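You operate a simulated robot arm through the tools that you are given. There is no shell and no other tool. Be economical: measure what you need, move in short steps, check, and stop when the job is done.

You run a simulated two-armed robot. Do the job below in one go: nothing can be reset, and whatever is moved stays where it is left.

Task
Carry the grey panel with both arms and set it on the low bench.

Only the result counts: the job must be done as asked and must still hold three seconds after the hand-in. Knocking over, shifting, dropping, spilling or breaking anything else fails it.

Robot
Two 6-joint arms with two-finger parallel grippers on one trunk, on a base that drives. Base frame: it is fixed to the floor where the robot stands at the start and does not move with it; the origin is under the middle of the robot, x ahead of it, y to its left, z up. Units: m, degrees, N and s.
The left shoulder is at the start at [0.06, 0.187, 1.097], the right one opposite. With the tool pointing down near the work surface each hand reaches from about 0.1 to 0.42 m from the robot's upright axis, wherever it stands, measured 20 degrees to its own side. Places, roughly: grey panel (42x29x8 cm) [0.5, -0.1, 0.5]; low bench [-2.3, -0.1, 0.7]. Payload 1.57 kg a hand.
The tool frame of a hand sits at the grasp point between the pads (the TCP): z along the fingers, y along the line on which they close. The tips reach 0.03 m beyond it. Largest opening 0.11 m; finger width 0.024, thickness 0.012; the body of the gripper, 0.048 by 0.112 m, starts 0.078 m behind the TCP.
Orientation is that of the tool frame in the base frame, as a unit quaternion [x, y, z, w]. With the fingers straight down and closing along the base's y, the tool's x points along the base's -x, its y along +y and its z along -z.

Tools
- The arms move only by the tool send_rows. It takes "left_deltas", "right_deltas" or both (then of equal length, played together; a hand with none holds still); each is text: rows parted by semicolons, each of 7 numbers parted by spaces: the shift along the base's x, y, z in units of 40 mm (1.0 is 40 mm), then the turn, a rotation vector about the base's x, y, z in units of 4 degrees (1.0 is 4 degrees), then the opening in per cent of the stroke, from 0 (shut) to 100 (fully open). In form: x y z rx ry rz fingers; .... A call has 1 to 10 rows; each row shifts and turns the commanded pose from where the row before left it. A call with a number of a shift or a turn outside -1 to 1 is refused whole. Rows are played at 5 a second. More than 0.05 m and 8.6 degrees between two rows, or a gripper value outside its range, and nothing of the call is played. A pose out of reach is approached as far as the arm can. The call stops where the force on the tool passes 40 N (or 10 N more than at its start, if that is more) or the arm is blocked; 0.2 s more then pass. Each finger travels about 0.153 m/s and halts on what it meets, pressing with about 37 N; the grip force reading is that of the motor and also rises with nothing between the fingers. The clock runs only during rows and for 0.2 s after the last one: add rows that do not move to give the fingers time. The reply holds the time, the measured pose of the TCP, the force on the tool along the base axes, the opening and the grip force, in the units named above and with some noise, with the torque about the TCP (base axes, N m) and any sound that the robot's microphone picked up.
- Cameras (640 x 400 px; columns grow to the right, rows downward): "scene" is now at [-0.0102, -0.0226, 1.6165]; the picture's right is [-0.42, -0.91, 0.00], its down [-0.85, 0.39, -0.36] and it looks along [0.33, -0.15, -0.93] (base axes); focal length 293 px, centre (320, 200). "left" rides on the left gripper at [0.07, -0.016, -0.141] in its tool frame; the picture's right is [0.23, 0.97, 0.00], its down [-0.86, 0.20, -0.48] and it looks along [-0.47, 0.11, 0.88] (tool axes); focal length 222 px, centre (320, 200). "right" rides on the right gripper at [0.07, 0.016, -0.141] in its tool frame; the picture's right is [-0.23, 0.97, 0.00], its down [-0.86, -0.20, -0.48] and it looks along [-0.47, -0.11, 0.88] (tool axes); focal length 222 px, centre (320, 200). There is no depth. A picture from a camera that has moved, and an enlarged one, comes with that camera's place and axes in the base frame and with its lens.
- capture(camera): a new picture of that camera. The clock stands still meanwhile.
- slide_trunk(by): slides the trunk up (or, below 0, down) by that many m; the arms and the scene camera ride with it, the base frame stays. It gives what a move gives, with no picture.
- roll_base(legs): drives the robot by 1 to 6 legs, each [ahead, left, turn to the left] in m, m and degrees, along the robot's own axes; the way and the turn of a leg run together, so that a leg with both is an arc; at most 1.5 m and 180 degrees a leg. The arms and the cameras ride along, it lands a little off, and it stops where it bumps. It gives what a move gives.
- head_to(pan, tilt): turns the head with the scene camera to pan (to the left, within 86 degrees either way) and tilt (down, from -29 to 69), counted from straight ahead of the robot. It gives what a move gives.
- enlarge(camera, box): a new picture of the part [left, top, right, bottom] of that camera's present view, enlarged. The clock stands still meanwhile.
- job_done(): hands the job in; it is judged then, once.

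Go step by step. Nothing tells you exact positions but the pictures and the camera data: compare them with the known pose of the tool, close in by small moves and look again before you grip or let go. The budget is 120 turns and 92 pictures, counting those below and the enlarged ones. Unless the task says otherwise, let go and move clear before handing in, and close with one line.

The tools are called after "Emit:" as a command line: name --argument value ..., lists and objects as JSON in quotes. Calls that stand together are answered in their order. send_rows: Moves the arms, as the interface text tells. Its arguments: {"type":"object","properties":{"left_deltas":{"type":"string"},"right_deltas":{"type":"string"}},"required":[]} The other tools are called the same way: slide_trunk (by) slides the trunk up or down; roll_base (legs) drives the base; head_to (pan, tilt) turns the head that bears the scene camera; capture (camera) takes a picture; enlarge (camera, box) takes an enlarged picture of a part of a camera's view; job_done () hands the job in.

At the start:

```text
time_s: 0.0
left_tcp_pos: [0.3999, 0.0736, 0.9156]
left_orientation: [-0.001, 1.0, 0.001, 0.0]
left_contact_force: [0.6, 0.3, 0.2]
left_moment: [-0.02, 0.02, 0.02]
left_width: 0.11
left_grip_force: 0.1
right_tcp_pos: [0.2051, -0.1917, 0.7872]
right_orientation: [0.0, 1.0, 0.0, 0.0]
right_contact_force: [0.5, -0.1, 0.0]
right_moment: [0.0, 0.0, 0.01]
right_width: 0.1102
right_grip_force: 0.1
trunk travel left (down, up): [-0.726, 0.264]
robot x, y, heading: [0.0008, 0.0018, -0.2]
head pan, tilt: [-24.8, 68.8]
```

scene: 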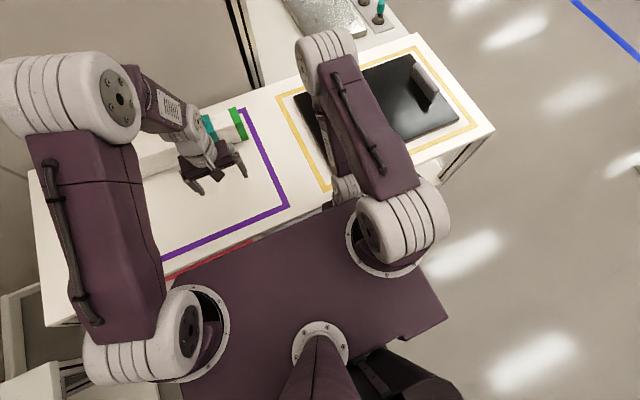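
right: 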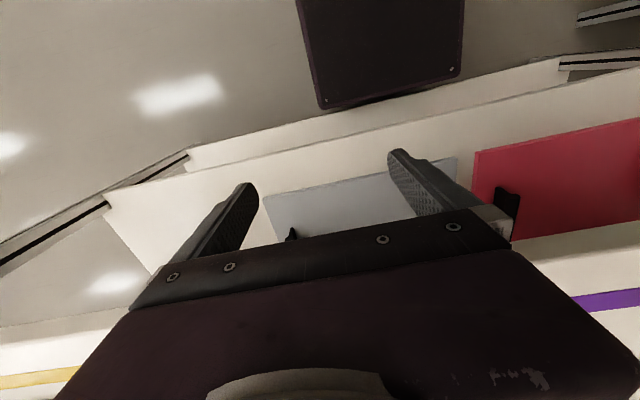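
left: 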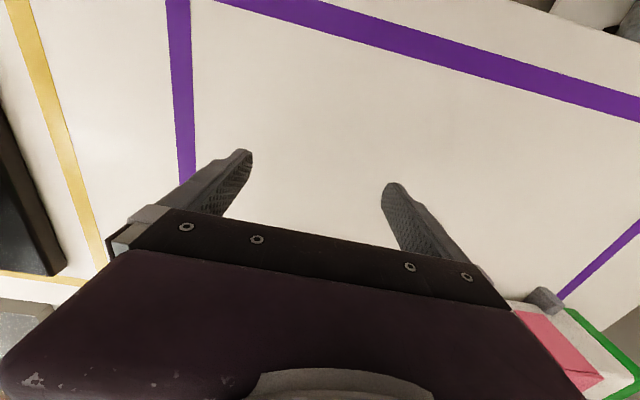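

I see a table with yellow and purple frames, a black plate, and in the right hand's view a light grey panel and a red one near the front edge. I'll look closer before moving.

Emit:
head_to --pan 0 --tilt 60

Emit:
capture --camera "scene"

Emit:
enlarge --camera "right" --box '[180, 60, 640, 300]'

```text
time_s: 0.9
left_tcp_pos: [0.4, 0.0743, 0.9175]
left_orientation: [0.0, 1.0, 0.0, 0.0]
left_contact_force: [-0.3, -0.5, -0.1]
left_moment: [0.0, -0.03, -0.01]
left_width: 0.11
left_grip_force: 0.2
right_tcp_pos: [0.2043, -0.1919, 0.7868]
right_orientation: [0.0, 1.0, 0.0, 0.0]
right_contact_force: [-0.1, -0.1, -0.3]
right_moment: [0.01, -0.06, -0.03]
right_width: 0.1104
right_grip_force: 0.1
trunk travel left (down, up): [-0.726, 0.264]
robot x, y, heading: [0.0009, -0.0018, -0.0]
head pan, tilt: [0.0, 60.0]
```

```text
88 pictures are left
camera scene: at [0.0056, 0.0007, 1.6259], right [0.0, -1.0, 0.0], down [-0.87, 0.0, -0.5], along [0.5, 0.0, -0.87], focal length 293 px, centre (320, 200)
```

scene: 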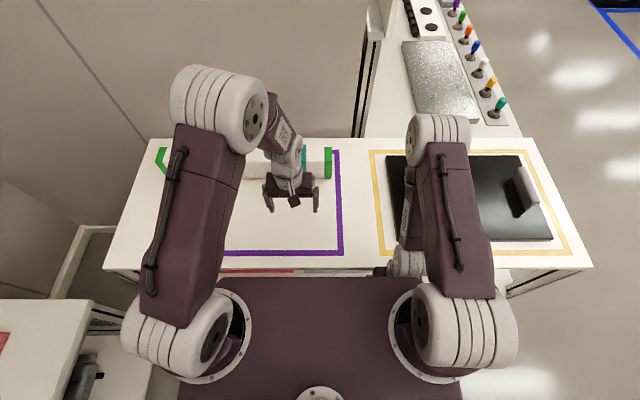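

```text
1.39 times, centred on (410, 180) of right
camera zoom: at [0.1348, -0.1778, 0.9286], right [0.23, 0.97, 0.0], down [0.86, -0.2, 0.48], along [0.47, -0.11, -0.88], focal length 309 px, centre (195, 228)
```

zoom: 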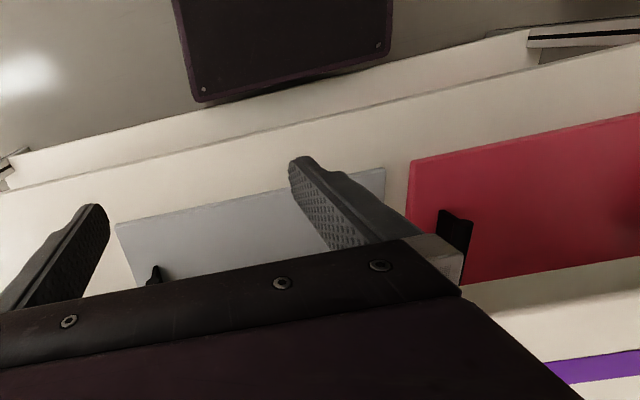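

The grey panel seems to lie on a shelf below the table top, in front of me. I'll look to both sides to know the surroundings before backing off.

Emit:
head_to --pan 80 --tilt 25

Emit:
capture --camera "scene"

Emit:
head_to --pan -80 --tilt 25

Emit:
capture --camera "scene"

```text
time_s: 2.4
left_tcp_pos: [0.4, 0.0739, 0.9161]
left_orientation: [0.0, 1.0, 0.0, 0.0]
left_contact_force: [-0.4, 0.2, -0.5]
left_moment: [0.04, 0.05, 0.01]
left_width: 0.1099
left_grip_force: 0.1
right_tcp_pos: [0.2045, -0.1932, 0.7858]
right_orientation: [0.0, 1.0, 0.001, 0.0]
right_contact_force: [0.1, 0.1, -0.1]
right_moment: [-0.02, -0.02, -0.02]
right_width: 0.1101
right_grip_force: 0.0
trunk travel left (down, up): [-0.726, 0.264]
robot x, y, heading: [-0.0007, 0.0003, 0.2]
head pan, tilt: [80.0, 25.0]
```

```text
86 pictures are left
camera scene: at [-0.0449, 0.0916, 1.6759], right [0.98, -0.17, 0.0], down [-0.07, -0.42, -0.91], along [0.16, 0.89, -0.42], focal length 293 px, centre (320, 200)
```

scene: 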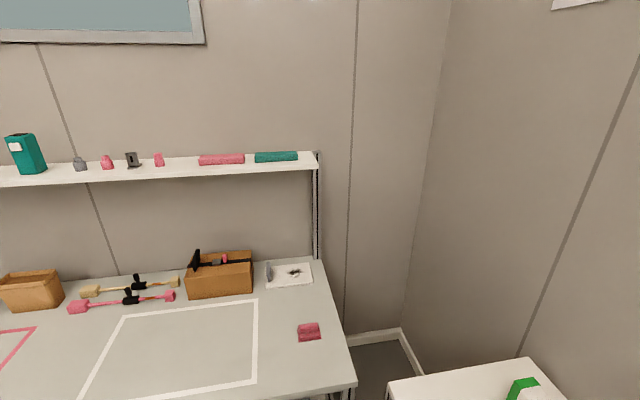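

```text
time_s: 4.9
left_tcp_pos: [0.3995, 0.0728, 0.9179]
left_orientation: [0.0, 1.0, 0.0, 0.0]
left_contact_force: [-0.5, 0.4, -1.0]
left_moment: [0.02, 0.06, -0.03]
left_width: 0.1101
left_grip_force: 0.1
right_tcp_pos: [0.2054, -0.194, 0.7877]
right_orientation: [0.0, 1.0, 0.0, 0.0]
right_contact_force: [0.6, 0.1, -0.5]
right_moment: [0.02, 0.01, 0.03]
right_width: 0.1099
right_grip_force: 0.0
trunk travel left (down, up): [-0.726, 0.264]
robot x, y, heading: [0.0006, -0.004, -0.1]
head pan, tilt: [-80.0, 25.0]
```

```text
85 pictures are left
camera scene: at [-0.0449, -0.0899, 1.676], right [-0.98, -0.17, 0.0], down [-0.07, 0.42, -0.91], along [0.16, -0.89, -0.42], focal length 293 px, centre (320, 200)
```

scene: 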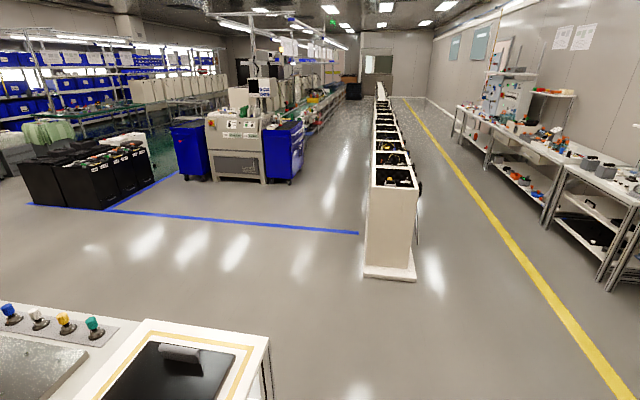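

A workbench stands to my left at about y ≥ 0.65; behind me should be open. I'll back off half a metre, then lower the trunk and look at the shelf.

Emit:
roll_base --legs '[[-0.55, 0, 0]]'

Emit:
head_to --pan 0 --tilt 45

Emit:
capture --camera "scene"

```text
time_s: 8.0
left_tcp_pos: [-0.1496, 0.0725, 0.9169]
left_orientation: [0.004, 1.0, 0.0, 0.0]
left_contact_force: [0.3, 0.1, 0.8]
left_moment: [-0.04, -0.05, 0.01]
left_width: 0.1099
left_grip_force: 0.1
right_tcp_pos: [-0.3455, -0.1932, 0.7864]
right_orientation: [0.003, 1.0, 0.0, 0.0]
right_contact_force: [0.0, -0.4, -0.4]
right_moment: [0.01, -0.04, 0.02]
right_width: 0.1098
right_grip_force: 0.1
trunk travel left (down, up): [-0.726, 0.264]
robot x, y, heading: [-0.5489, 0.0006, -0.4]
head pan, tilt: [-80.0, 25.0]
```

```text
time_s: 9.6
left_tcp_pos: [-0.15, 0.0742, 0.9163]
left_orientation: [0.004, 1.0, 0.0, 0.0]
left_contact_force: [0.4, 0.1, -0.1]
left_moment: [0.0, -0.02, 0.01]
left_width: 0.1097
left_grip_force: 0.2
right_tcp_pos: [-0.3463, -0.1925, 0.7871]
right_orientation: [0.004, 1.0, 0.0, 0.0]
right_contact_force: [0.1, 1.8, -0.4]
right_moment: [-0.01, 0.0, -0.04]
right_width: 0.1102
right_grip_force: 0.0
trunk travel left (down, up): [-0.726, 0.264]
robot x, y, heading: [-0.5532, 0.0002, -0.2]
head pan, tilt: [0.0, 45.0]
```

```text
84 pictures are left
camera scene: at [-0.5288, 0.0027, 1.6454], right [-0.01, -1.0, 0.0], down [-0.71, 0.01, -0.71], along [0.71, -0.01, -0.71], focal length 293 px, centre (320, 200)
```

scene: 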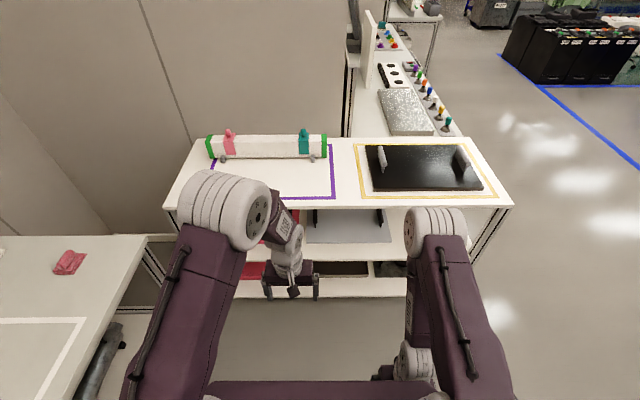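

The grey panel sits on the middle shelf with two black handles at its ends. I'll lower the trunk to view it from the front.

Emit:
slide_trunk --by -0.45

Emit:
head_to --pan -5 --tilt 32

Emit:
capture --camera "scene"

Emit:
enlarge --camera "left" --box '[0, 0, 640, 400]'

```text
refused: -0.45 is not a number from -0.4 to 0.4
```

```text
time_s: 10.3
left_tcp_pos: [-0.1499, 0.074, 0.9175]
left_orientation: [0.004, 1.0, 0.0, 0.0]
left_contact_force: [-0.1, 0.2, 0.1]
left_moment: [-0.02, 0.02, 0.01]
left_width: 0.1101
left_grip_force: 0.1
right_tcp_pos: [-0.3461, -0.1925, 0.7869]
right_orientation: [0.003, 1.0, 0.0, 0.0]
right_contact_force: [0.4, -0.2, 0.7]
right_moment: [0.03, 0.01, 0.0]
right_width: 0.11
right_grip_force: 0.1
trunk travel left (down, up): [-0.726, 0.264]
robot x, y, heading: [-0.5482, 0.0043, -0.4]
head pan, tilt: [-5.0, 32.0]
```

```text
83 pictures are left
camera scene: at [-0.5211, -0.005, 1.6648], right [-0.09, -1.0, 0.0], down [-0.53, 0.05, -0.85], along [0.84, -0.08, -0.53], focal length 293 px, centre (320, 200)
```

scene: 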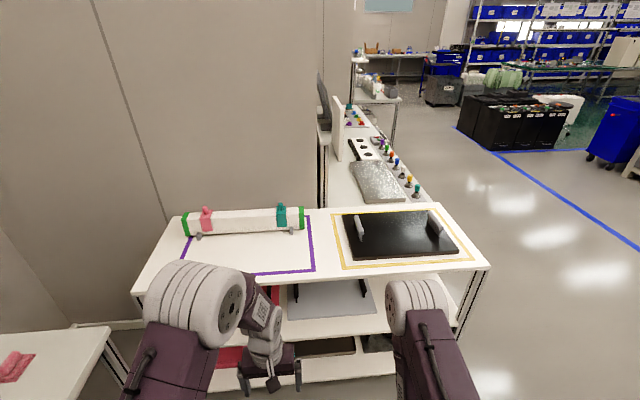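

```text
1.00 times, centred on (320, 200) of left (not enlarged: the box is as wide or as high as the picture)
camera zoom: at [-0.22, 0.057, 1.0579], right [-0.22, 0.98, 0.0], down [0.86, 0.19, 0.48], along [0.47, 0.1, -0.88], focal length 222 px, centre (320, 200)
```

zoom: 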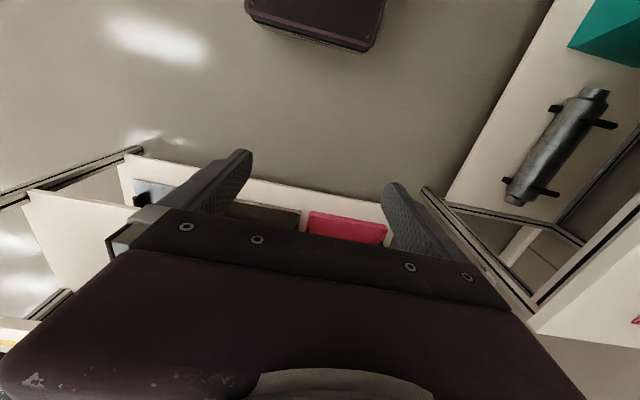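

Emit:
slide_trunk --by -0.4

Emit:
head_to --pan -5 --tilt 30

Emit:
capture --camera "scene"

```text
time_s: 14.2
left_tcp_pos: [-0.1498, 0.0727, 0.5175]
left_orientation: [0.004, 1.0, 0.0, 0.001]
left_contact_force: [0.0, 0.5, 0.1]
left_moment: [0.0, -0.02, 0.0]
left_width: 0.1101
left_grip_force: 0.0
right_tcp_pos: [-0.3464, -0.1931, 0.387]
right_orientation: [0.003, 1.0, 0.0, -0.001]
right_contact_force: [0.7, -0.8, -0.6]
right_moment: [0.02, 0.0, -0.03]
right_width: 0.1103
right_grip_force: 0.0
trunk travel left (down, up): [-0.326, 0.664]
robot x, y, heading: [-0.5525, 0.0028, -0.7]
head pan, tilt: [-5.0, 32.0]
```

```text
time_s: 14.8
left_tcp_pos: [-0.1485, 0.0726, 0.5173]
left_orientation: [0.004, 1.0, 0.0, 0.0]
left_contact_force: [0.2, -0.9, -0.8]
left_moment: [-0.01, -0.03, 0.01]
left_width: 0.1101
left_grip_force: 0.1
right_tcp_pos: [-0.347, -0.1926, 0.3866]
right_orientation: [0.004, 1.0, 0.0, 0.0]
right_contact_force: [-0.4, -0.4, -0.2]
right_moment: [0.01, -0.01, 0.0]
right_width: 0.1097
right_grip_force: 0.1
trunk travel left (down, up): [-0.326, 0.664]
robot x, y, heading: [-0.548, 0.0058, -0.8]
head pan, tilt: [-5.0, 30.0]
```

```text
81 pictures are left
camera scene: at [-0.5202, -0.0051, 1.268], right [-0.09, -1.0, 0.0], down [-0.5, 0.05, -0.87], along [0.86, -0.08, -0.5], focal length 293 px, centre (320, 200)
```

scene: 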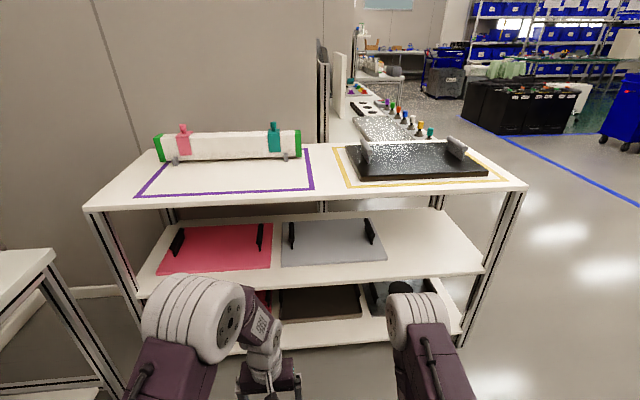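

The grey panel is on the middle shelf (top ≈0.46), handles on both short sides, with the table top above at about 0.8. I'll zoom in on it.

Emit:
enlarge --camera "scene" --box '[260, 190, 420, 290]'

Emit:
enlarge --camera "scene" --box '[80, 120, 540, 350]'

Emit:
capture --camera "left"

```text
4.00 times, centred on (340, 240) of scene
camera zoom: at [-0.5202, -0.0051, 1.268], right [-0.09, -1.0, 0.0], down [-0.5, 0.05, -0.87], along [0.86, -0.08, -0.5], focal length 1174 px, centre (240, 40)
```

zoom: 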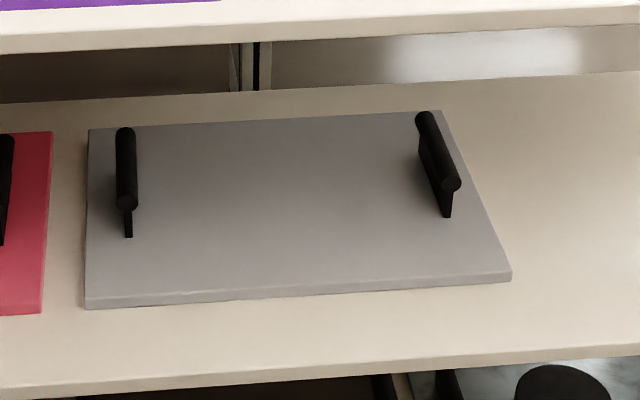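

```text
1.39 times, centred on (310, 235) of scene
camera zoom: at [-0.5202, -0.0051, 1.268], right [-0.09, -1.0, 0.0], down [-0.5, 0.05, -0.87], along [0.86, -0.08, -0.5], focal length 408 px, centre (334, 151)
```

zoom: 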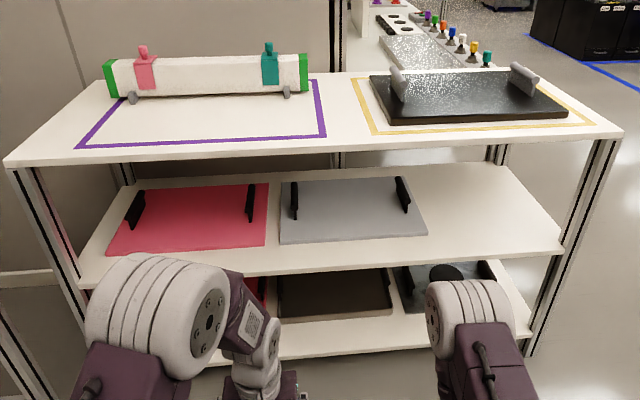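

```text
78 pictures are left
camera left: at [-0.22, 0.057, 0.6579], right [-0.22, 0.98, 0.0], down [0.86, 0.19, 0.48], along [0.47, 0.1, -0.88], focal length 222 px, centre (320, 200)
```

left: 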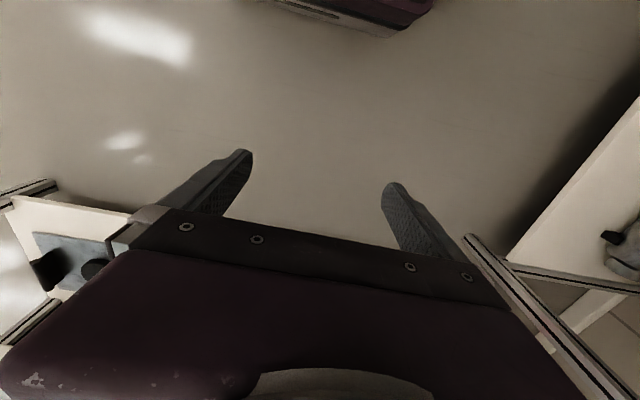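

From the zoom I compute the panel: x 0.35–0.64, y −0.356–0.065, top z≈0.485; the handle bars run along x at y≈0.022 and −0.314, centre x≈0.493, z≈0.53. The table top's underside is at ≈0.80, so I'll tilt the tools to point forward, 30° below horizontal, out here in free space.

Emit:
send_rows --left_deltas "0.25 0.24 0.21 0 -1 0 100;0.25 0.24 0.21 0 -1 0 100;0.25 0.24 0.21 0 -1 0 100;0.25 0.24 0.21 0 -1 0 100;0.25 0.24 0.21 0 -1 0 100;0.25 0.24 0.21 0 -1 0 100;0.25 0.24 0.21 0 -1 0 100;0.25 0.24 0.21 0 -1 0 100;0.25 0.24 0.21 0 -1 0 100;0.25 0.24 0.21 0 -1 0 100" --right_deltas "0.74 0.06 0.53 0 -1 0 100;0.74 0.06 0.53 0 -1 0 100;0.74 0.06 0.53 0 -1 0 100;0.74 0.06 0.53 0 -1 0 100;0.74 0.06 0.53 0 -1 0 100;0.74 0.06 0.53 0 -1 0 100;0.74 0.06 0.53 0 -1 0 100;0.74 0.06 0.53 0 -1 0 100;0.74 0.06 0.53 0 -1 0 100;0.74 0.06 0.53 0 -1 0 100"

Emit:
send_rows --left_deltas "0 0 0 0 -1 0 100;0 0 0 0 -1 0 100;0 0 0 0 -1 0 100;0 0 0 0 -1 0 100;0 0 0 0 -1 0 100" --right_deltas "0 0 0 0 -1 0 100;0 0 0 0 -1 0 100;0 0 0 0 -1 0 100;0 0 0 0 -1 0 100;0 0 0 0 -1 0 100"

Emit:
capture --camera "scene"

```text
time_s: 17.0
left_tcp_pos: [-0.0643, 0.1503, 0.5902]
left_orientation: [0.001, 0.948, 0.009, 0.32]
left_contact_force: [0.1, -0.6, -0.2]
left_moment: [-0.01, 0.0, -0.03]
left_width: 0.1102
left_grip_force: 0.1
left hand out of reach, approached as far as the arm can: row 6, 7, 10
right_tcp_pos: [-0.0427, -0.1684, 0.5932]
right_orientation: [0.004, 0.94, 0.001, 0.342]
right_contact_force: [0.7, -0.2, 0.2]
right_moment: [0.04, 0.0, 0.0]
right_width: 0.1098
right_grip_force: 0.2
right hand out of reach, approached as far as the arm can: row 1, 2
trunk travel left (down, up): [-0.326, 0.664]
robot x, y, heading: [-0.5539, 0.0013, -0.5]
head pan, tilt: [-5.0, 30.0]
```

```text
time_s: 18.2
left_tcp_pos: [-0.013, 0.1426, 0.6497]
left_orientation: [0.007, 0.88, 0.02, 0.474]
left_contact_force: [0.6, -0.1, 0.6]
left_moment: [0.01, 0.02, -0.02]
left_width: 0.1101
left_grip_force: 0.0
left hand out of reach, approached as far as the arm can: row 1, 2, 3, 4, 5
right_tcp_pos: [-0.0176, -0.165, 0.6178]
right_orientation: [0.004, 0.869, 0.001, 0.495]
right_contact_force: [-0.4, 0.2, -0.1]
right_moment: [0.02, -0.02, 0.01]
right_width: 0.1098
right_grip_force: 0.0
right hand out of reach, approached as far as the arm can: row 4, 5
trunk travel left (down, up): [-0.326, 0.664]
robot x, y, heading: [-0.5478, -0.0009, -0.4]
head pan, tilt: [-5.0, 30.0]
```

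```text
77 pictures are left
camera scene: at [-0.5202, -0.0051, 1.268], right [-0.09, -1.0, 0.0], down [-0.5, 0.05, -0.87], along [0.86, -0.08, -0.5], focal length 293 px, centre (320, 200)
```

scene: 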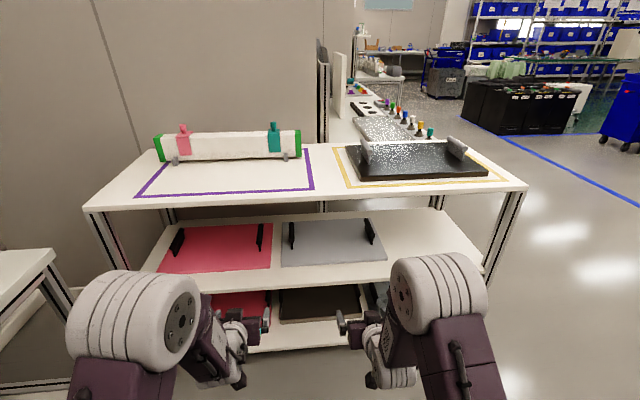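

The elbows ride fairly high, so I'll want arms stretched forward and use the trunk for lifting and the base for withdrawing. I'll extend the hands forward to find a comfortable reach.

Emit:
send_rows --left_deltas "0.5 0 0 0 0 0 100;0.5 0 0 0 0 0 100;0.5 0 0 0 0 0 100;0.5 0 0 0 0 0 100;0.5 0 0 0 0 0 100;0 0 0 0 0 0 100" --right_deltas "0.5 0 0 0 0 0 100;0.5 0 0 0 0 0 100;0.5 0 0 0 0 0 100;0.5 0 0 0 0 0 100;0.5 0 0 0 0 0 100;0 0 0 0 0 0 100"

Emit:
capture --camera "scene"

```text
time_s: 19.6
left_tcp_pos: [0.0899, 0.1375, 0.6527]
left_orientation: [0.0, 0.878, 0.007, 0.478]
left_contact_force: [0.7, 0.1, 0.4]
left_moment: [-0.01, 0.04, -0.02]
left_width: 0.1102
left_grip_force: 0.1
left hand out of reach, approached as far as the arm can: row 1
right_tcp_pos: [0.0834, -0.1672, 0.6183]
right_orientation: [0.002, 0.866, 0.003, 0.5]
right_contact_force: [-0.1, -0.5, -0.4]
right_moment: [0.01, -0.02, -0.03]
right_width: 0.1101
right_grip_force: 0.0
trunk travel left (down, up): [-0.326, 0.664]
robot x, y, heading: [-0.5495, -0.0024, -0.5]
head pan, tilt: [-5.0, 30.0]
```

```text
76 pictures are left
camera scene: at [-0.5203, -0.0051, 1.268], right [-0.09, -1.0, 0.0], down [-0.5, 0.05, -0.87], along [0.86, -0.08, -0.5], focal length 293 px, centre (320, 200)
```

scene: 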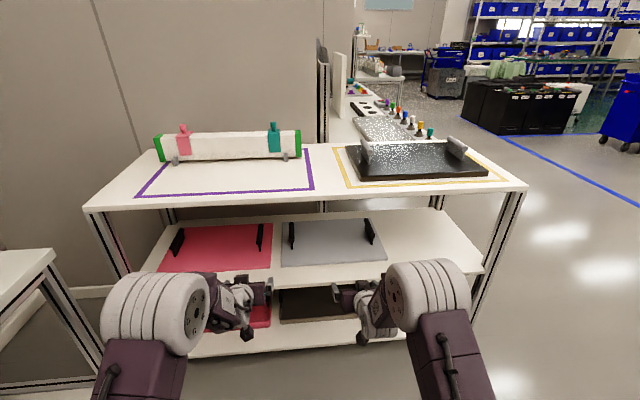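

Good, the tilt is reached at 0.64 m forward. I'll stretch a bit further and make both hands symmetric.

Emit:
send_rows --left_deltas "0.5 0.19 -0.33 0 -0.18 0 100;0.5 0.19 -0.33 0 -0.18 0 100;0.5 0.19 -0.33 0 -0.18 0 100;0.5 0.18 -0.33 0 -0.18 0 100;0 0 0 0 0 0 100" --right_deltas "0.54 0 -0.11 0 0 0 100;0.54 0 -0.11 0 0 0 100;0.54 0 -0.11 0 0 0 100;0.54 0 -0.11 0 0 0 100;0 0 0 0 0 0 100"

Emit:
capture --camera "scene"

```text
time_s: 20.8
left_tcp_pos: [0.1754, 0.1528, 0.6032]
left_orientation: [-0.002, 0.866, 0.012, 0.499]
left_contact_force: [-1.1, 0.5, 0.9]
left_moment: [0.02, -0.01, 0.0]
left_width: 0.1102
left_grip_force: 0.0
left hand out of reach, approached as far as the arm can: row 2, 3, 4
right_tcp_pos: [0.1692, -0.1658, 0.6]
right_orientation: [0.003, 0.866, 0.002, 0.5]
right_contact_force: [-0.5, -0.7, 0.8]
right_moment: [-0.01, 0.01, 0.01]
right_width: 0.1099
right_grip_force: 0.0
trunk travel left (down, up): [-0.326, 0.664]
robot x, y, heading: [-0.5496, 0.0036, -0.3]
head pan, tilt: [-5.0, 30.0]
```

```text
75 pictures are left
camera scene: at [-0.5203, -0.0051, 1.268], right [-0.09, -1.0, 0.0], down [-0.5, 0.05, -0.87], along [0.86, -0.08, -0.5], focal length 293 px, centre (320, 200)
```

scene: 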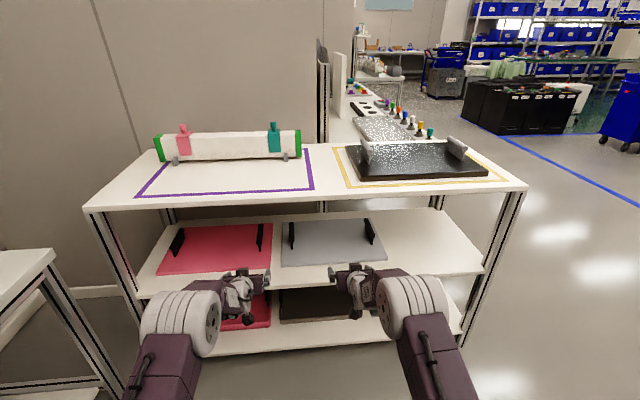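

Left hand stopped at y 0.153 near some limit. I'll probe whether it can get further out, moving the right hand out too.

Emit:
send_rows --left_deltas "0 0.5 -0.5 0 0 0 100;0 0.5 -0.5 0 0 0 100;0 0 0 0 0 0 100" --right_deltas "0 -0.25 -0.5 0 0 0 100;0 -0.25 -0.5 0 0 0 100;0 0 0 0 0 0 100"

Emit:
enlarge --camera "scene" --box '[120, 240, 460, 400]'

```text
time_s: 21.6
left_tcp_pos: [0.1852, 0.1548, 0.5869]
left_orientation: [-0.002, 0.866, 0.011, 0.499]
left_contact_force: [0.6, -1.0, 1.0]
left_moment: [-0.01, 0.01, -0.01]
left_width: 0.11
left_grip_force: 0.0
left hand out of reach, approached as far as the arm can: row 1, 2
right_tcp_pos: [0.1695, -0.1877, 0.5603]
right_orientation: [0.003, 0.866, 0.003, 0.5]
right_contact_force: [0.5, 0.5, 0.1]
right_moment: [0.02, -0.03, -0.02]
right_width: 0.11
right_grip_force: 0.0
trunk travel left (down, up): [-0.326, 0.664]
robot x, y, heading: [-0.5503, 0.0011, -0.1]
head pan, tilt: [-5.0, 30.0]
```

```text
1.88 times, centred on (290, 320) of scene
camera zoom: at [-0.5201, -0.0051, 1.268], right [-0.09, -1.0, 0.0], down [-0.5, 0.05, -0.87], along [0.86, -0.08, -0.5], focal length 552 px, centre (376, -26)
```

zoom: 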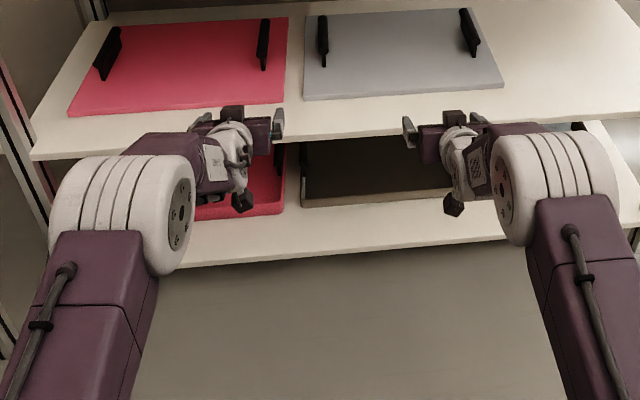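

The left hand is limited to about y 0.15 out; I'll use an offset stance instead: left +0.14, right −0.195 relative to the robot.

Emit:
send_rows --left_deltas "-0.2 -0.18 -0.34 0 0 0 100;-0.2 -0.18 -0.34 0 0 0 100;0 0 0 0 0 0 100" --right_deltas "0 -0.1 0 0 0 0 100;0 -0.1 0 0 0 0 100;0 0 0 0 0 0 100"

Emit:
capture --camera "left"

Emit:
capture --camera "right"

```text
time_s: 22.4
left_tcp_pos: [0.1694, 0.1394, 0.5602]
left_orientation: [-0.002, 0.866, 0.011, 0.5]
left_contact_force: [0.2, -0.3, 0.2]
left_moment: [-0.01, -0.01, 0.02]
left_width: 0.1101
left_grip_force: 0.1
right_tcp_pos: [0.1689, -0.1939, 0.5612]
right_orientation: [0.004, 0.865, 0.001, 0.501]
right_contact_force: [-0.4, -0.4, -1.1]
right_moment: [0.0, 0.03, -0.01]
right_width: 0.11
right_grip_force: 0.1
trunk travel left (down, up): [-0.326, 0.664]
robot x, y, heading: [-0.5517, 0.0005, -0.9]
head pan, tilt: [-5.0, 30.0]
```

```text
73 pictures are left
camera left: at [0.0109, 0.1211, 0.5697], right [-0.12, 0.98, -0.18], down [0.01, 0.18, 0.98], along [0.99, 0.12, -0.03], focal length 222 px, centre (320, 200)
```

left: 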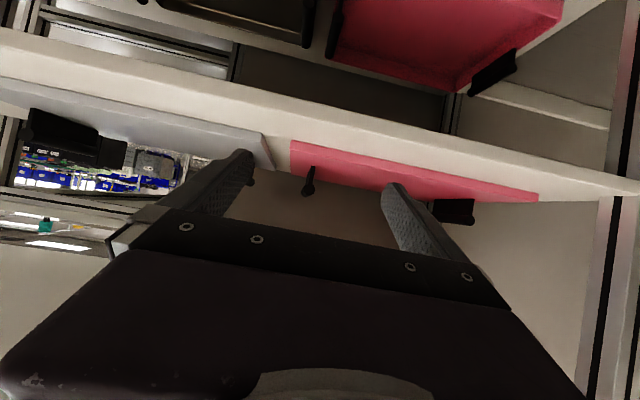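

```text
72 pictures are left
camera right: at [0.0124, -0.1791, 0.5711], right [0.12, 0.97, 0.2], down [0.01, -0.21, 0.98], along [0.99, -0.11, -0.04], focal length 222 px, centre (320, 200)
```

right: 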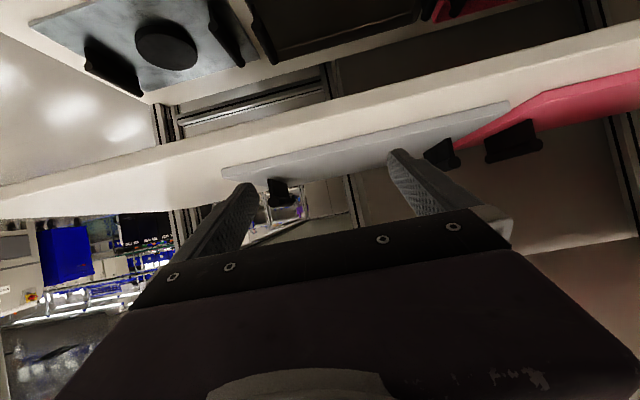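

Hands are symmetric about y −0.027 relative to the robot and spaced 0.333, matching the handles. I'll shift the base right by 0.12 and forward by 0.12 and check clearance to the table edge.

Emit:
roll_base --legs '[[0, -0.12, 0], [0.12, 0, 0.5]]'

Emit:
head_to --pan 0 --tilt 40

Emit:
capture --camera "scene"

Emit:
capture --camera "left"

Emit:
capture --camera "right"

```text
time_s: 24.4
left_tcp_pos: [0.2895, 0.0259, 0.5594]
left_orientation: [-0.006, 0.866, 0.013, 0.5]
left_contact_force: [0.1, 0.6, -0.3]
left_moment: [-0.03, -0.01, 0.04]
left_width: 0.11
left_grip_force: 0.0
right_tcp_pos: [0.2924, -0.3067, 0.5594]
right_orientation: [-0.001, 0.866, 0.005, 0.499]
right_contact_force: [-0.5, -0.3, -0.1]
right_moment: [-0.01, 0.01, 0.04]
right_width: 0.1103
right_grip_force: 0.0
trunk travel left (down, up): [-0.326, 0.664]
robot x, y, heading: [-0.4283, -0.1188, 0.1]
head pan, tilt: [-5.0, 30.0]
```

```text
time_s: 25.2
left_tcp_pos: [0.2874, 0.0268, 0.5605]
left_orientation: [-0.005, 0.866, 0.012, 0.5]
left_contact_force: [0.0, 0.8, -0.4]
left_moment: [-0.02, 0.01, 0.01]
left_width: 0.1102
left_grip_force: 0.0
right_tcp_pos: [0.2927, -0.3081, 0.5601]
right_orientation: [-0.002, 0.866, 0.005, 0.5]
right_contact_force: [0.5, 0.1, -0.6]
right_moment: [0.0, -0.02, 0.05]
right_width: 0.1101
right_grip_force: 0.1
trunk travel left (down, up): [-0.326, 0.664]
robot x, y, heading: [-0.4308, -0.1133, 0.1]
head pan, tilt: [0.0, 40.0]
```

```text
71 pictures are left
camera scene: at [-0.4049, -0.1169, 1.2527], right [0.0, -1.0, 0.0], down [-0.64, 0.0, -0.77], along [0.77, 0.0, -0.64], focal length 293 px, centre (320, 200)
```

scene: 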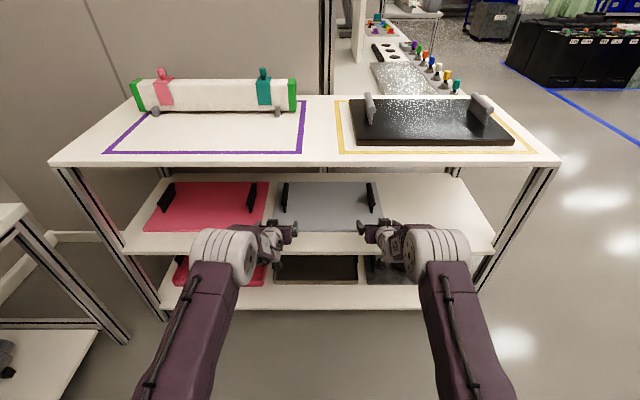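

```text
70 pictures are left
camera left: at [0.1299, 0.0066, 0.5698], right [-0.13, 0.97, -0.18], down [0.01, 0.18, 0.98], along [0.99, 0.13, -0.03], focal length 222 px, centre (320, 200)
```

left: 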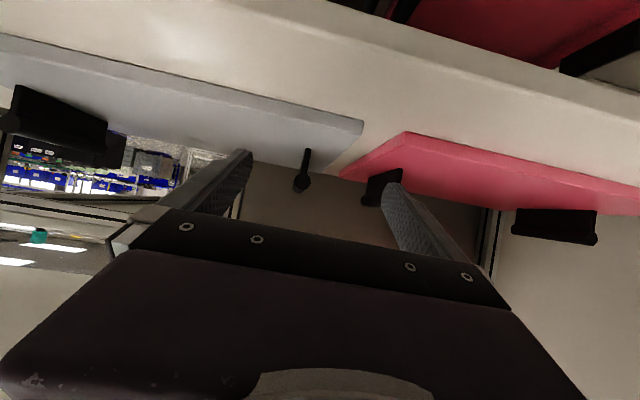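

```text
69 pictures are left
camera right: at [0.1342, -0.2936, 0.5711], right [0.11, 0.97, 0.2], down [0.01, -0.21, 0.98], along [0.99, -0.1, -0.04], focal length 222 px, centre (320, 200)
```

right: 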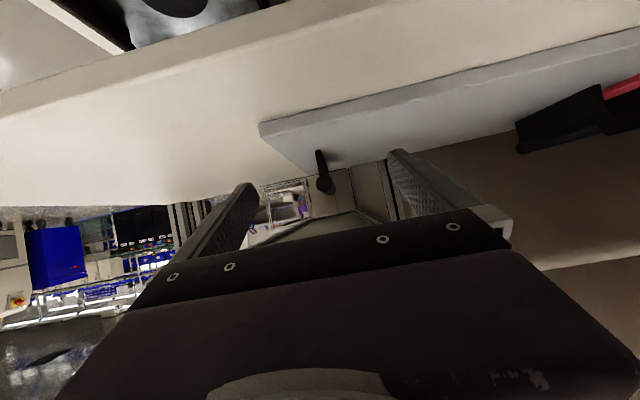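

Alignment looks good. To keep the elbows well below the table edge I'll raise the hands relative to the shoulders and lower the trunk by the same amount.

Emit:
send_rows --left_deltas "0 0 0.5 0 0 0 100;0 0 0.5 0 0 0 100;0 0 0.5 0 0 0 100;0 0 0.5 0 0 0 100;0 0 0 0 0 0 100" --right_deltas "0 0 0.5 0 0 0 100;0 0 0.5 0 0 0 100;0 0 0.5 0 0 0 100;0 0 0.5 0 0 0 100;0 0 0 0 0 0 100"

Emit:
capture --camera "scene"

```text
time_s: 26.4
left_tcp_pos: [0.2867, 0.0267, 0.6398]
left_orientation: [-0.005, 0.866, 0.012, 0.5]
left_contact_force: [0.4, -0.5, -0.2]
left_moment: [0.0, 0.0, 0.03]
left_width: 0.1099
left_grip_force: 0.1
right_tcp_pos: [0.2908, -0.3072, 0.6397]
right_orientation: [0.0, 0.866, 0.003, 0.5]
right_contact_force: [0.4, 0.0, 0.3]
right_moment: [-0.01, 0.0, -0.02]
right_width: 0.11
right_grip_force: 0.0
trunk travel left (down, up): [-0.326, 0.664]
robot x, y, heading: [-0.4265, -0.1154, -0.3]
head pan, tilt: [0.0, 40.0]
```

```text
68 pictures are left
camera scene: at [-0.4048, -0.1168, 1.2526], right [0.0, -1.0, 0.0], down [-0.64, 0.0, -0.77], along [0.77, 0.0, -0.64], focal length 293 px, centre (320, 200)
```

scene: 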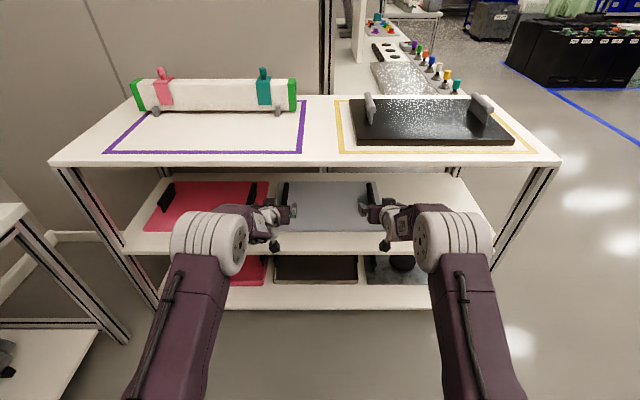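

Both hands reached it. Now the trunk goes down 0.10, then I look again.

Emit:
slide_trunk --by -0.1

Emit:
capture --camera "left"

Emit:
capture --camera "right"

Emit:
capture --camera "scene"

```text
time_s: 27.7
left_tcp_pos: [0.2876, 0.0257, 0.5397]
left_orientation: [-0.006, 0.866, 0.012, 0.5]
left_contact_force: [0.3, -0.8, 0.2]
left_moment: [-0.02, -0.02, -0.02]
left_width: 0.1099
left_grip_force: 0.0
right_tcp_pos: [0.2896, -0.307, 0.541]
right_orientation: [-0.001, 0.866, 0.005, 0.5]
right_contact_force: [-0.3, 0.9, -0.2]
right_moment: [-0.02, 0.01, -0.03]
right_width: 0.1101
right_grip_force: 0.1
trunk travel left (down, up): [-0.226, 0.764]
robot x, y, heading: [-0.4299, -0.122, 0.1]
head pan, tilt: [0.0, 40.0]
```

```text
67 pictures are left
camera left: at [0.1297, 0.0066, 0.5496], right [-0.13, 0.97, -0.18], down [0.01, 0.18, 0.98], along [0.99, 0.13, -0.03], focal length 222 px, centre (320, 200)
```

left: 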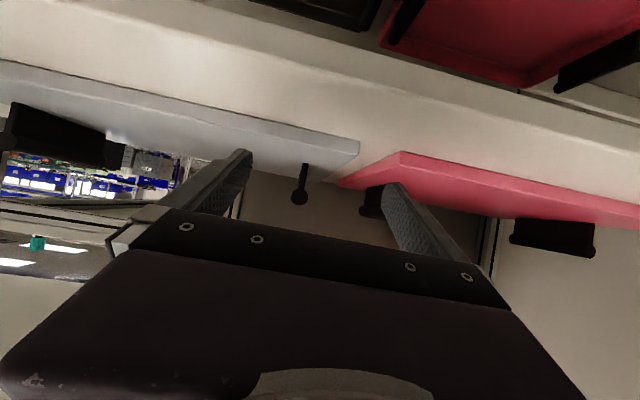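

```text
66 pictures are left
camera right: at [0.1335, -0.2935, 0.5507], right [0.11, 0.97, 0.2], down [0.01, -0.21, 0.98], along [0.99, -0.1, -0.04], focal length 222 px, centre (320, 200)
```

right: 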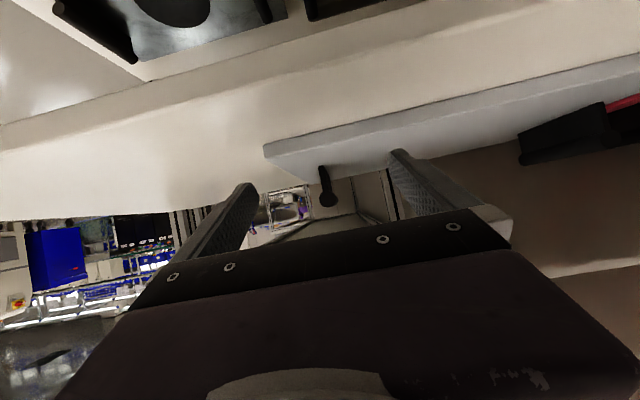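

```text
65 pictures are left
camera scene: at [-0.4052, -0.1168, 1.1527], right [0.0, -1.0, 0.0], down [-0.64, 0.0, -0.77], along [0.77, 0.0, -0.64], focal length 293 px, centre (320, 200)
```

scene: 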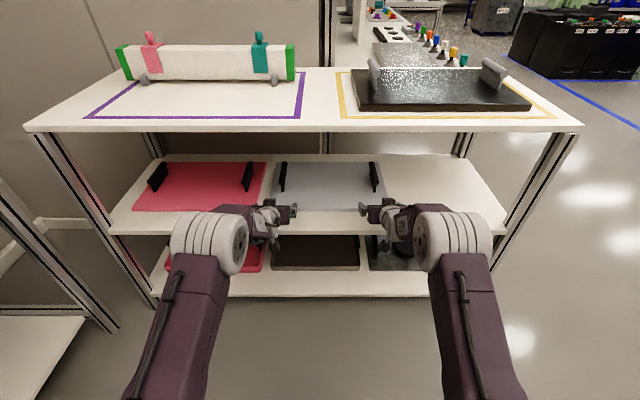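

Bars are at about y 0.018 and −0.313, z≈0.535–0.54; the hands are nearly in line. I drive 0.12 forward with a small correction to the right and check again.

Emit:
roll_base --legs '[[0.12, -0.006, 0]]'

Emit:
capture --camera "left"

Emit:
capture --camera "right"

Emit:
capture --camera "scene"

```text
time_s: 28.9
left_tcp_pos: [0.4096, 0.0201, 0.539]
left_orientation: [-0.005, 0.867, 0.012, 0.499]
left_contact_force: [0.1, -0.5, -0.4]
left_moment: [0.01, 0.05, 0.01]
left_width: 0.1101
left_grip_force: 0.1
right_tcp_pos: [0.412, -0.3146, 0.5397]
right_orientation: [-0.001, 0.865, 0.005, 0.501]
right_contact_force: [1.1, -0.6, 0.2]
right_moment: [0.0, 0.0, -0.01]
right_width: 0.1099
right_grip_force: 0.2
trunk travel left (down, up): [-0.226, 0.764]
robot x, y, heading: [-0.3081, -0.1222, -0.2]
head pan, tilt: [0.0, 40.0]
```

```text
64 pictures are left
camera left: at [0.2512, 0.0002, 0.549], right [-0.13, 0.97, -0.18], down [0.01, 0.18, 0.98], along [0.99, 0.13, -0.03], focal length 222 px, centre (320, 200)
```

left: 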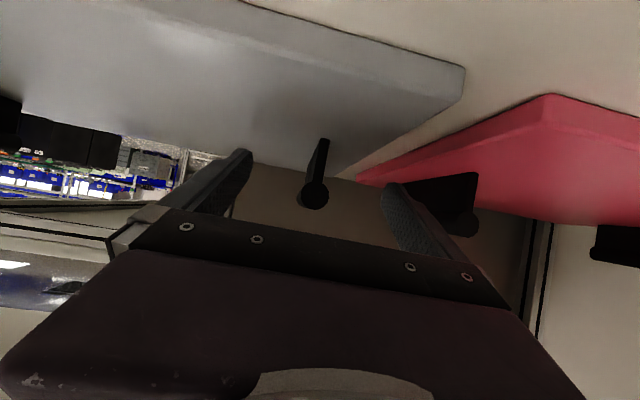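

```text
63 pictures are left
camera right: at [0.2547, -0.2999, 0.5501], right [0.11, 0.97, 0.2], down [0.01, -0.21, 0.98], along [0.99, -0.1, -0.04], focal length 222 px, centre (320, 200)
```

right: 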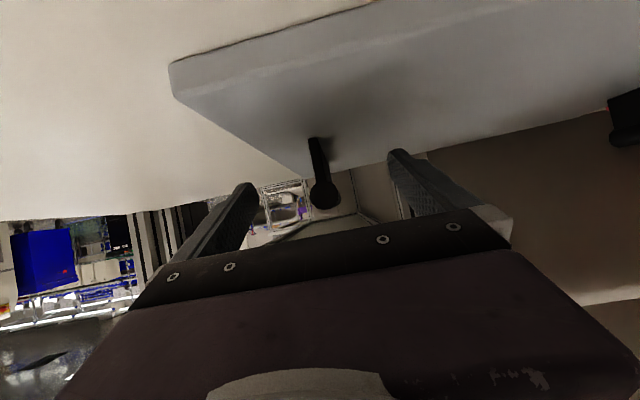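

```text
62 pictures are left
camera scene: at [-0.2833, -0.1227, 1.1526], right [0.0, -1.0, 0.0], down [-0.64, 0.0, -0.77], along [0.77, 0.0, -0.64], focal length 293 px, centre (320, 200)
```

scene: 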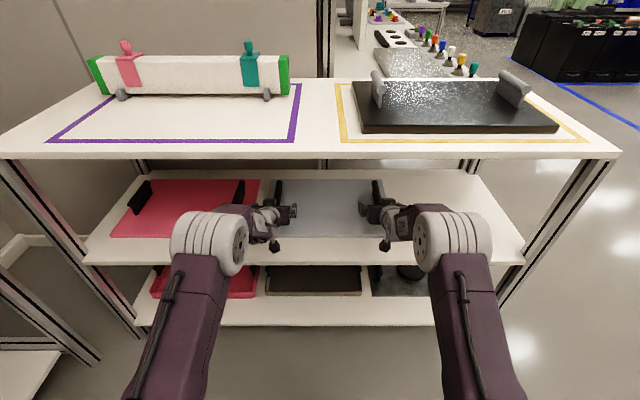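

Bars sit at z≈0.539 right between the open fingers (y 0.018 and −0.314). I'll advance 0.045 more and check clearance to the red panel's handle.

Emit:
roll_base --legs '[[0.045, 0, 0]]'

Emit:
enlarge --camera "scene" --box '[120, 130, 520, 330]'

Emit:
capture --camera "left"

Emit:
capture --camera "right"

```text
time_s: 29.8
left_tcp_pos: [0.4544, 0.0197, 0.5398]
left_orientation: [-0.005, 0.866, 0.012, 0.499]
left_contact_force: [0.2, 0.0, 0.0]
left_moment: [-0.02, -0.02, 0.0]
left_width: 0.11
left_grip_force: 0.0
right_tcp_pos: [0.4583, -0.3137, 0.5392]
right_orientation: [0.0, 0.866, 0.004, 0.5]
right_contact_force: [0.8, 0.3, 0.1]
right_moment: [0.0, 0.03, 0.03]
right_width: 0.11
right_grip_force: 0.1
trunk travel left (down, up): [-0.226, 0.764]
robot x, y, heading: [-0.2667, -0.1219, 0.1]
head pan, tilt: [0.0, 40.0]
```

```text
1.60 times, centred on (320, 230) of scene
camera zoom: at [-0.2381, -0.1226, 1.1526], right [0.0, -1.0, 0.0], down [-0.64, 0.0, -0.77], along [0.77, 0.0, -0.64], focal length 470 px, centre (320, 152)
```

zoom: 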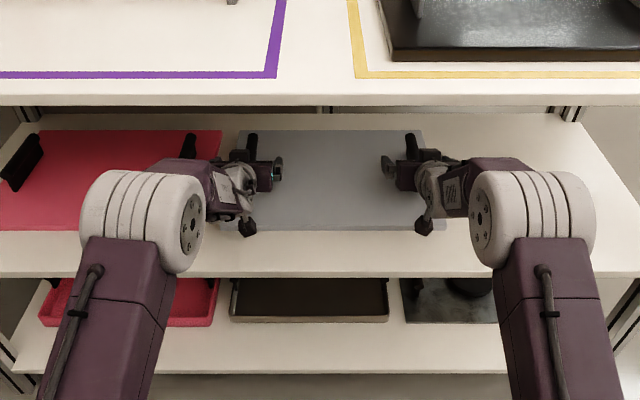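

```text
60 pictures are left
camera left: at [0.2964, 0.0003, 0.549], right [-0.13, 0.97, -0.18], down [0.01, 0.18, 0.98], along [0.99, 0.13, -0.03], focal length 222 px, centre (320, 200)
```

left: 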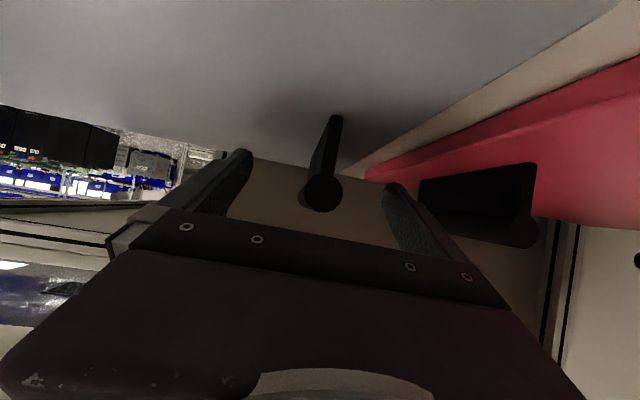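

```text
59 pictures are left
camera right: at [0.2999, -0.2998, 0.5501], right [0.11, 0.97, 0.2], down [0.01, -0.21, 0.98], along [0.99, -0.1, -0.04], focal length 222 px, centre (320, 200)
```

right: 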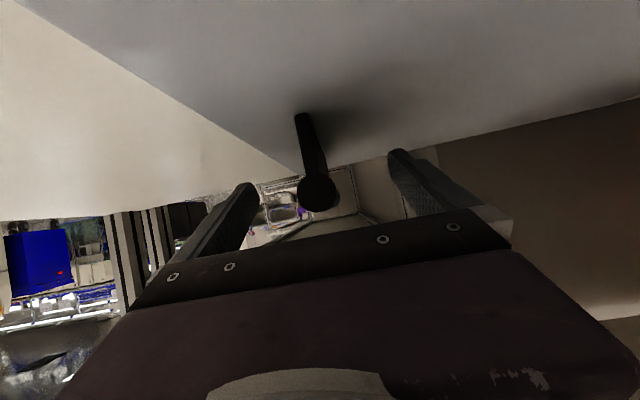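

Fingers straddle both bars with room; wrists are above the red handle. Last 0.037 forward to centre on the bars.

Emit:
roll_base --legs '[[0.036, 0, 0]]'

Emit:
capture --camera "left"

Emit:
capture --camera "right"

Emit:
enlarge --camera "scene" --box '[160, 130, 480, 290]'

```text
time_s: 30.7
left_tcp_pos: [0.4902, 0.0192, 0.5388]
left_orientation: [-0.005, 0.866, 0.012, 0.5]
left_contact_force: [-0.2, -0.1, 0.5]
left_moment: [0.02, 0.02, 0.0]
left_width: 0.1101
left_grip_force: 0.0
right_tcp_pos: [0.4927, -0.3144, 0.5392]
right_orientation: [0.0, 0.866, 0.003, 0.5]
right_contact_force: [-0.6, 0.0, 0.1]
right_moment: [-0.03, -0.01, 0.02]
right_width: 0.1098
right_grip_force: 0.1
trunk travel left (down, up): [-0.226, 0.764]
robot x, y, heading: [-0.2271, -0.1247, 0.1]
head pan, tilt: [0.0, 40.0]
```

```text
58 pictures are left
camera left: at [0.3322, 0.0003, 0.549], right [-0.13, 0.97, -0.18], down [0.01, 0.18, 0.98], along [0.99, 0.13, -0.03], focal length 222 px, centre (320, 200)
```

left: 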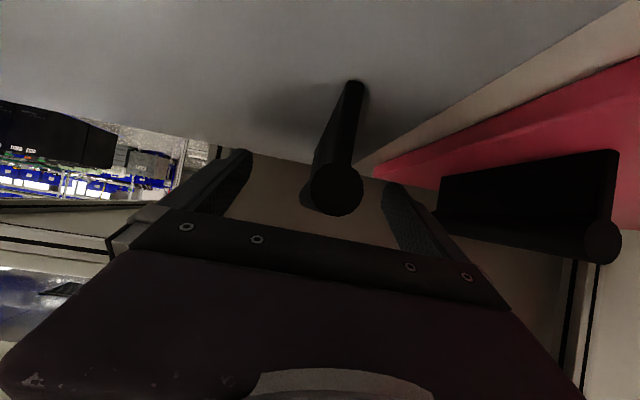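

```text
57 pictures are left
camera right: at [0.3356, -0.2998, 0.5501], right [0.11, 0.97, 0.2], down [0.01, -0.21, 0.98], along [0.99, -0.1, -0.04], focal length 222 px, centre (320, 200)
```

right: 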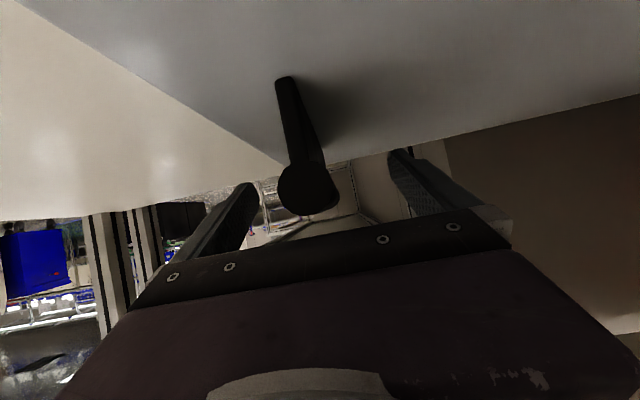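

```text
2.00 times, centred on (320, 210) of scene
camera zoom: at [-0.2024, -0.1226, 1.1526], right [0.0, -1.0, 0.0], down [-0.64, 0.0, -0.77], along [0.77, 0.0, -0.64], focal length 587 px, centre (320, 180)
```

zoom: 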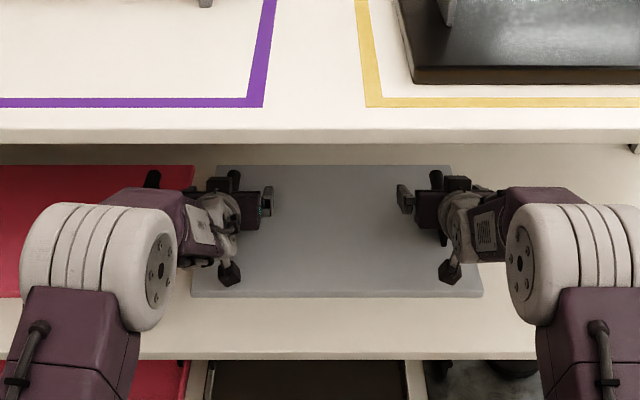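

Both TCPs are at the bar centres. Closing both grippers.

Emit:
send_rows --left_deltas "0 0 0 0 0 0 50;0 0 0 0 0 0 20;0 0 0 0 0 0 0;0 0 0 0 0 0 0;0 0 0 0 0 0 0" --right_deltas "0 0 0 0 0 0 50;0 0 0 0 0 0 20;0 0 0 0 0 0 0;0 0 0 0 0 0 0;0 0 0 0 0 0 0"

Emit:
capture --camera "left"

Emit:
capture --camera "right"

```text
time_s: 31.9
left_tcp_pos: [0.4886, 0.0182, 0.5404]
left_orientation: [-0.002, 0.866, 0.011, 0.5]
left_contact_force: [-4.3, -27.2, 3.5]
left_moment: [0.1, 0.18, -1.48]
left_width: 0.0221
left_grip_force: 35.2
right_tcp_pos: [0.493, -0.3128, 0.5397]
right_orientation: [-0.003, 0.866, 0.005, 0.5]
right_contact_force: [5.7, 28.7, -0.2]
right_moment: [0.05, 0.01, -1.01]
right_width: 0.0218
right_grip_force: 35.5
trunk travel left (down, up): [-0.226, 0.764]
robot x, y, heading: [-0.2282, -0.1239, -0.1]
head pan, tilt: [0.0, 40.0]
```

```text
55 pictures are left
camera left: at [0.3317, -0.0012, 0.5495], right [-0.13, 0.98, -0.18], down [0.01, 0.18, 0.98], along [0.99, 0.12, -0.03], focal length 222 px, centre (320, 200)
```

left: 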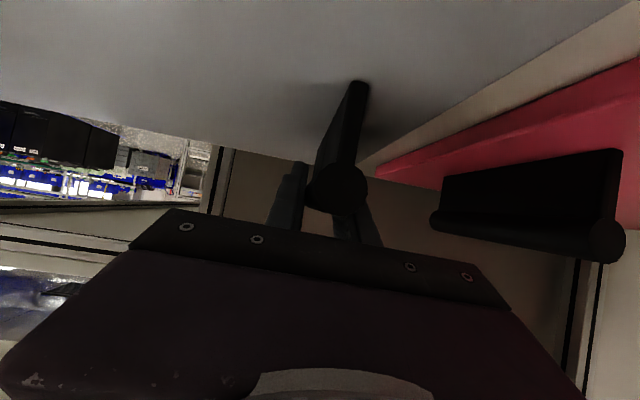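

```text
54 pictures are left
camera right: at [0.3355, -0.2985, 0.5505], right [0.11, 0.97, 0.2], down [0.01, -0.21, 0.98], along [0.99, -0.1, -0.04], focal length 222 px, centre (320, 200)
```

right: 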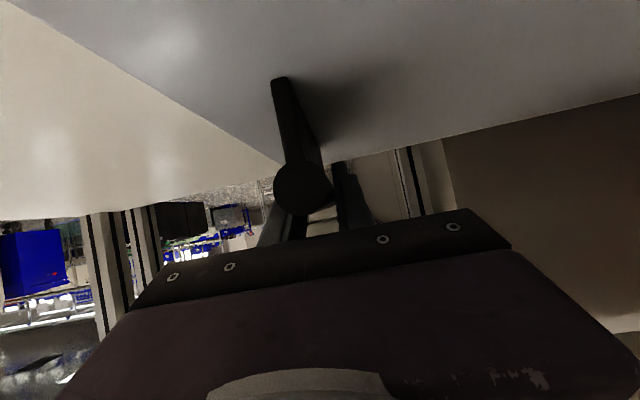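

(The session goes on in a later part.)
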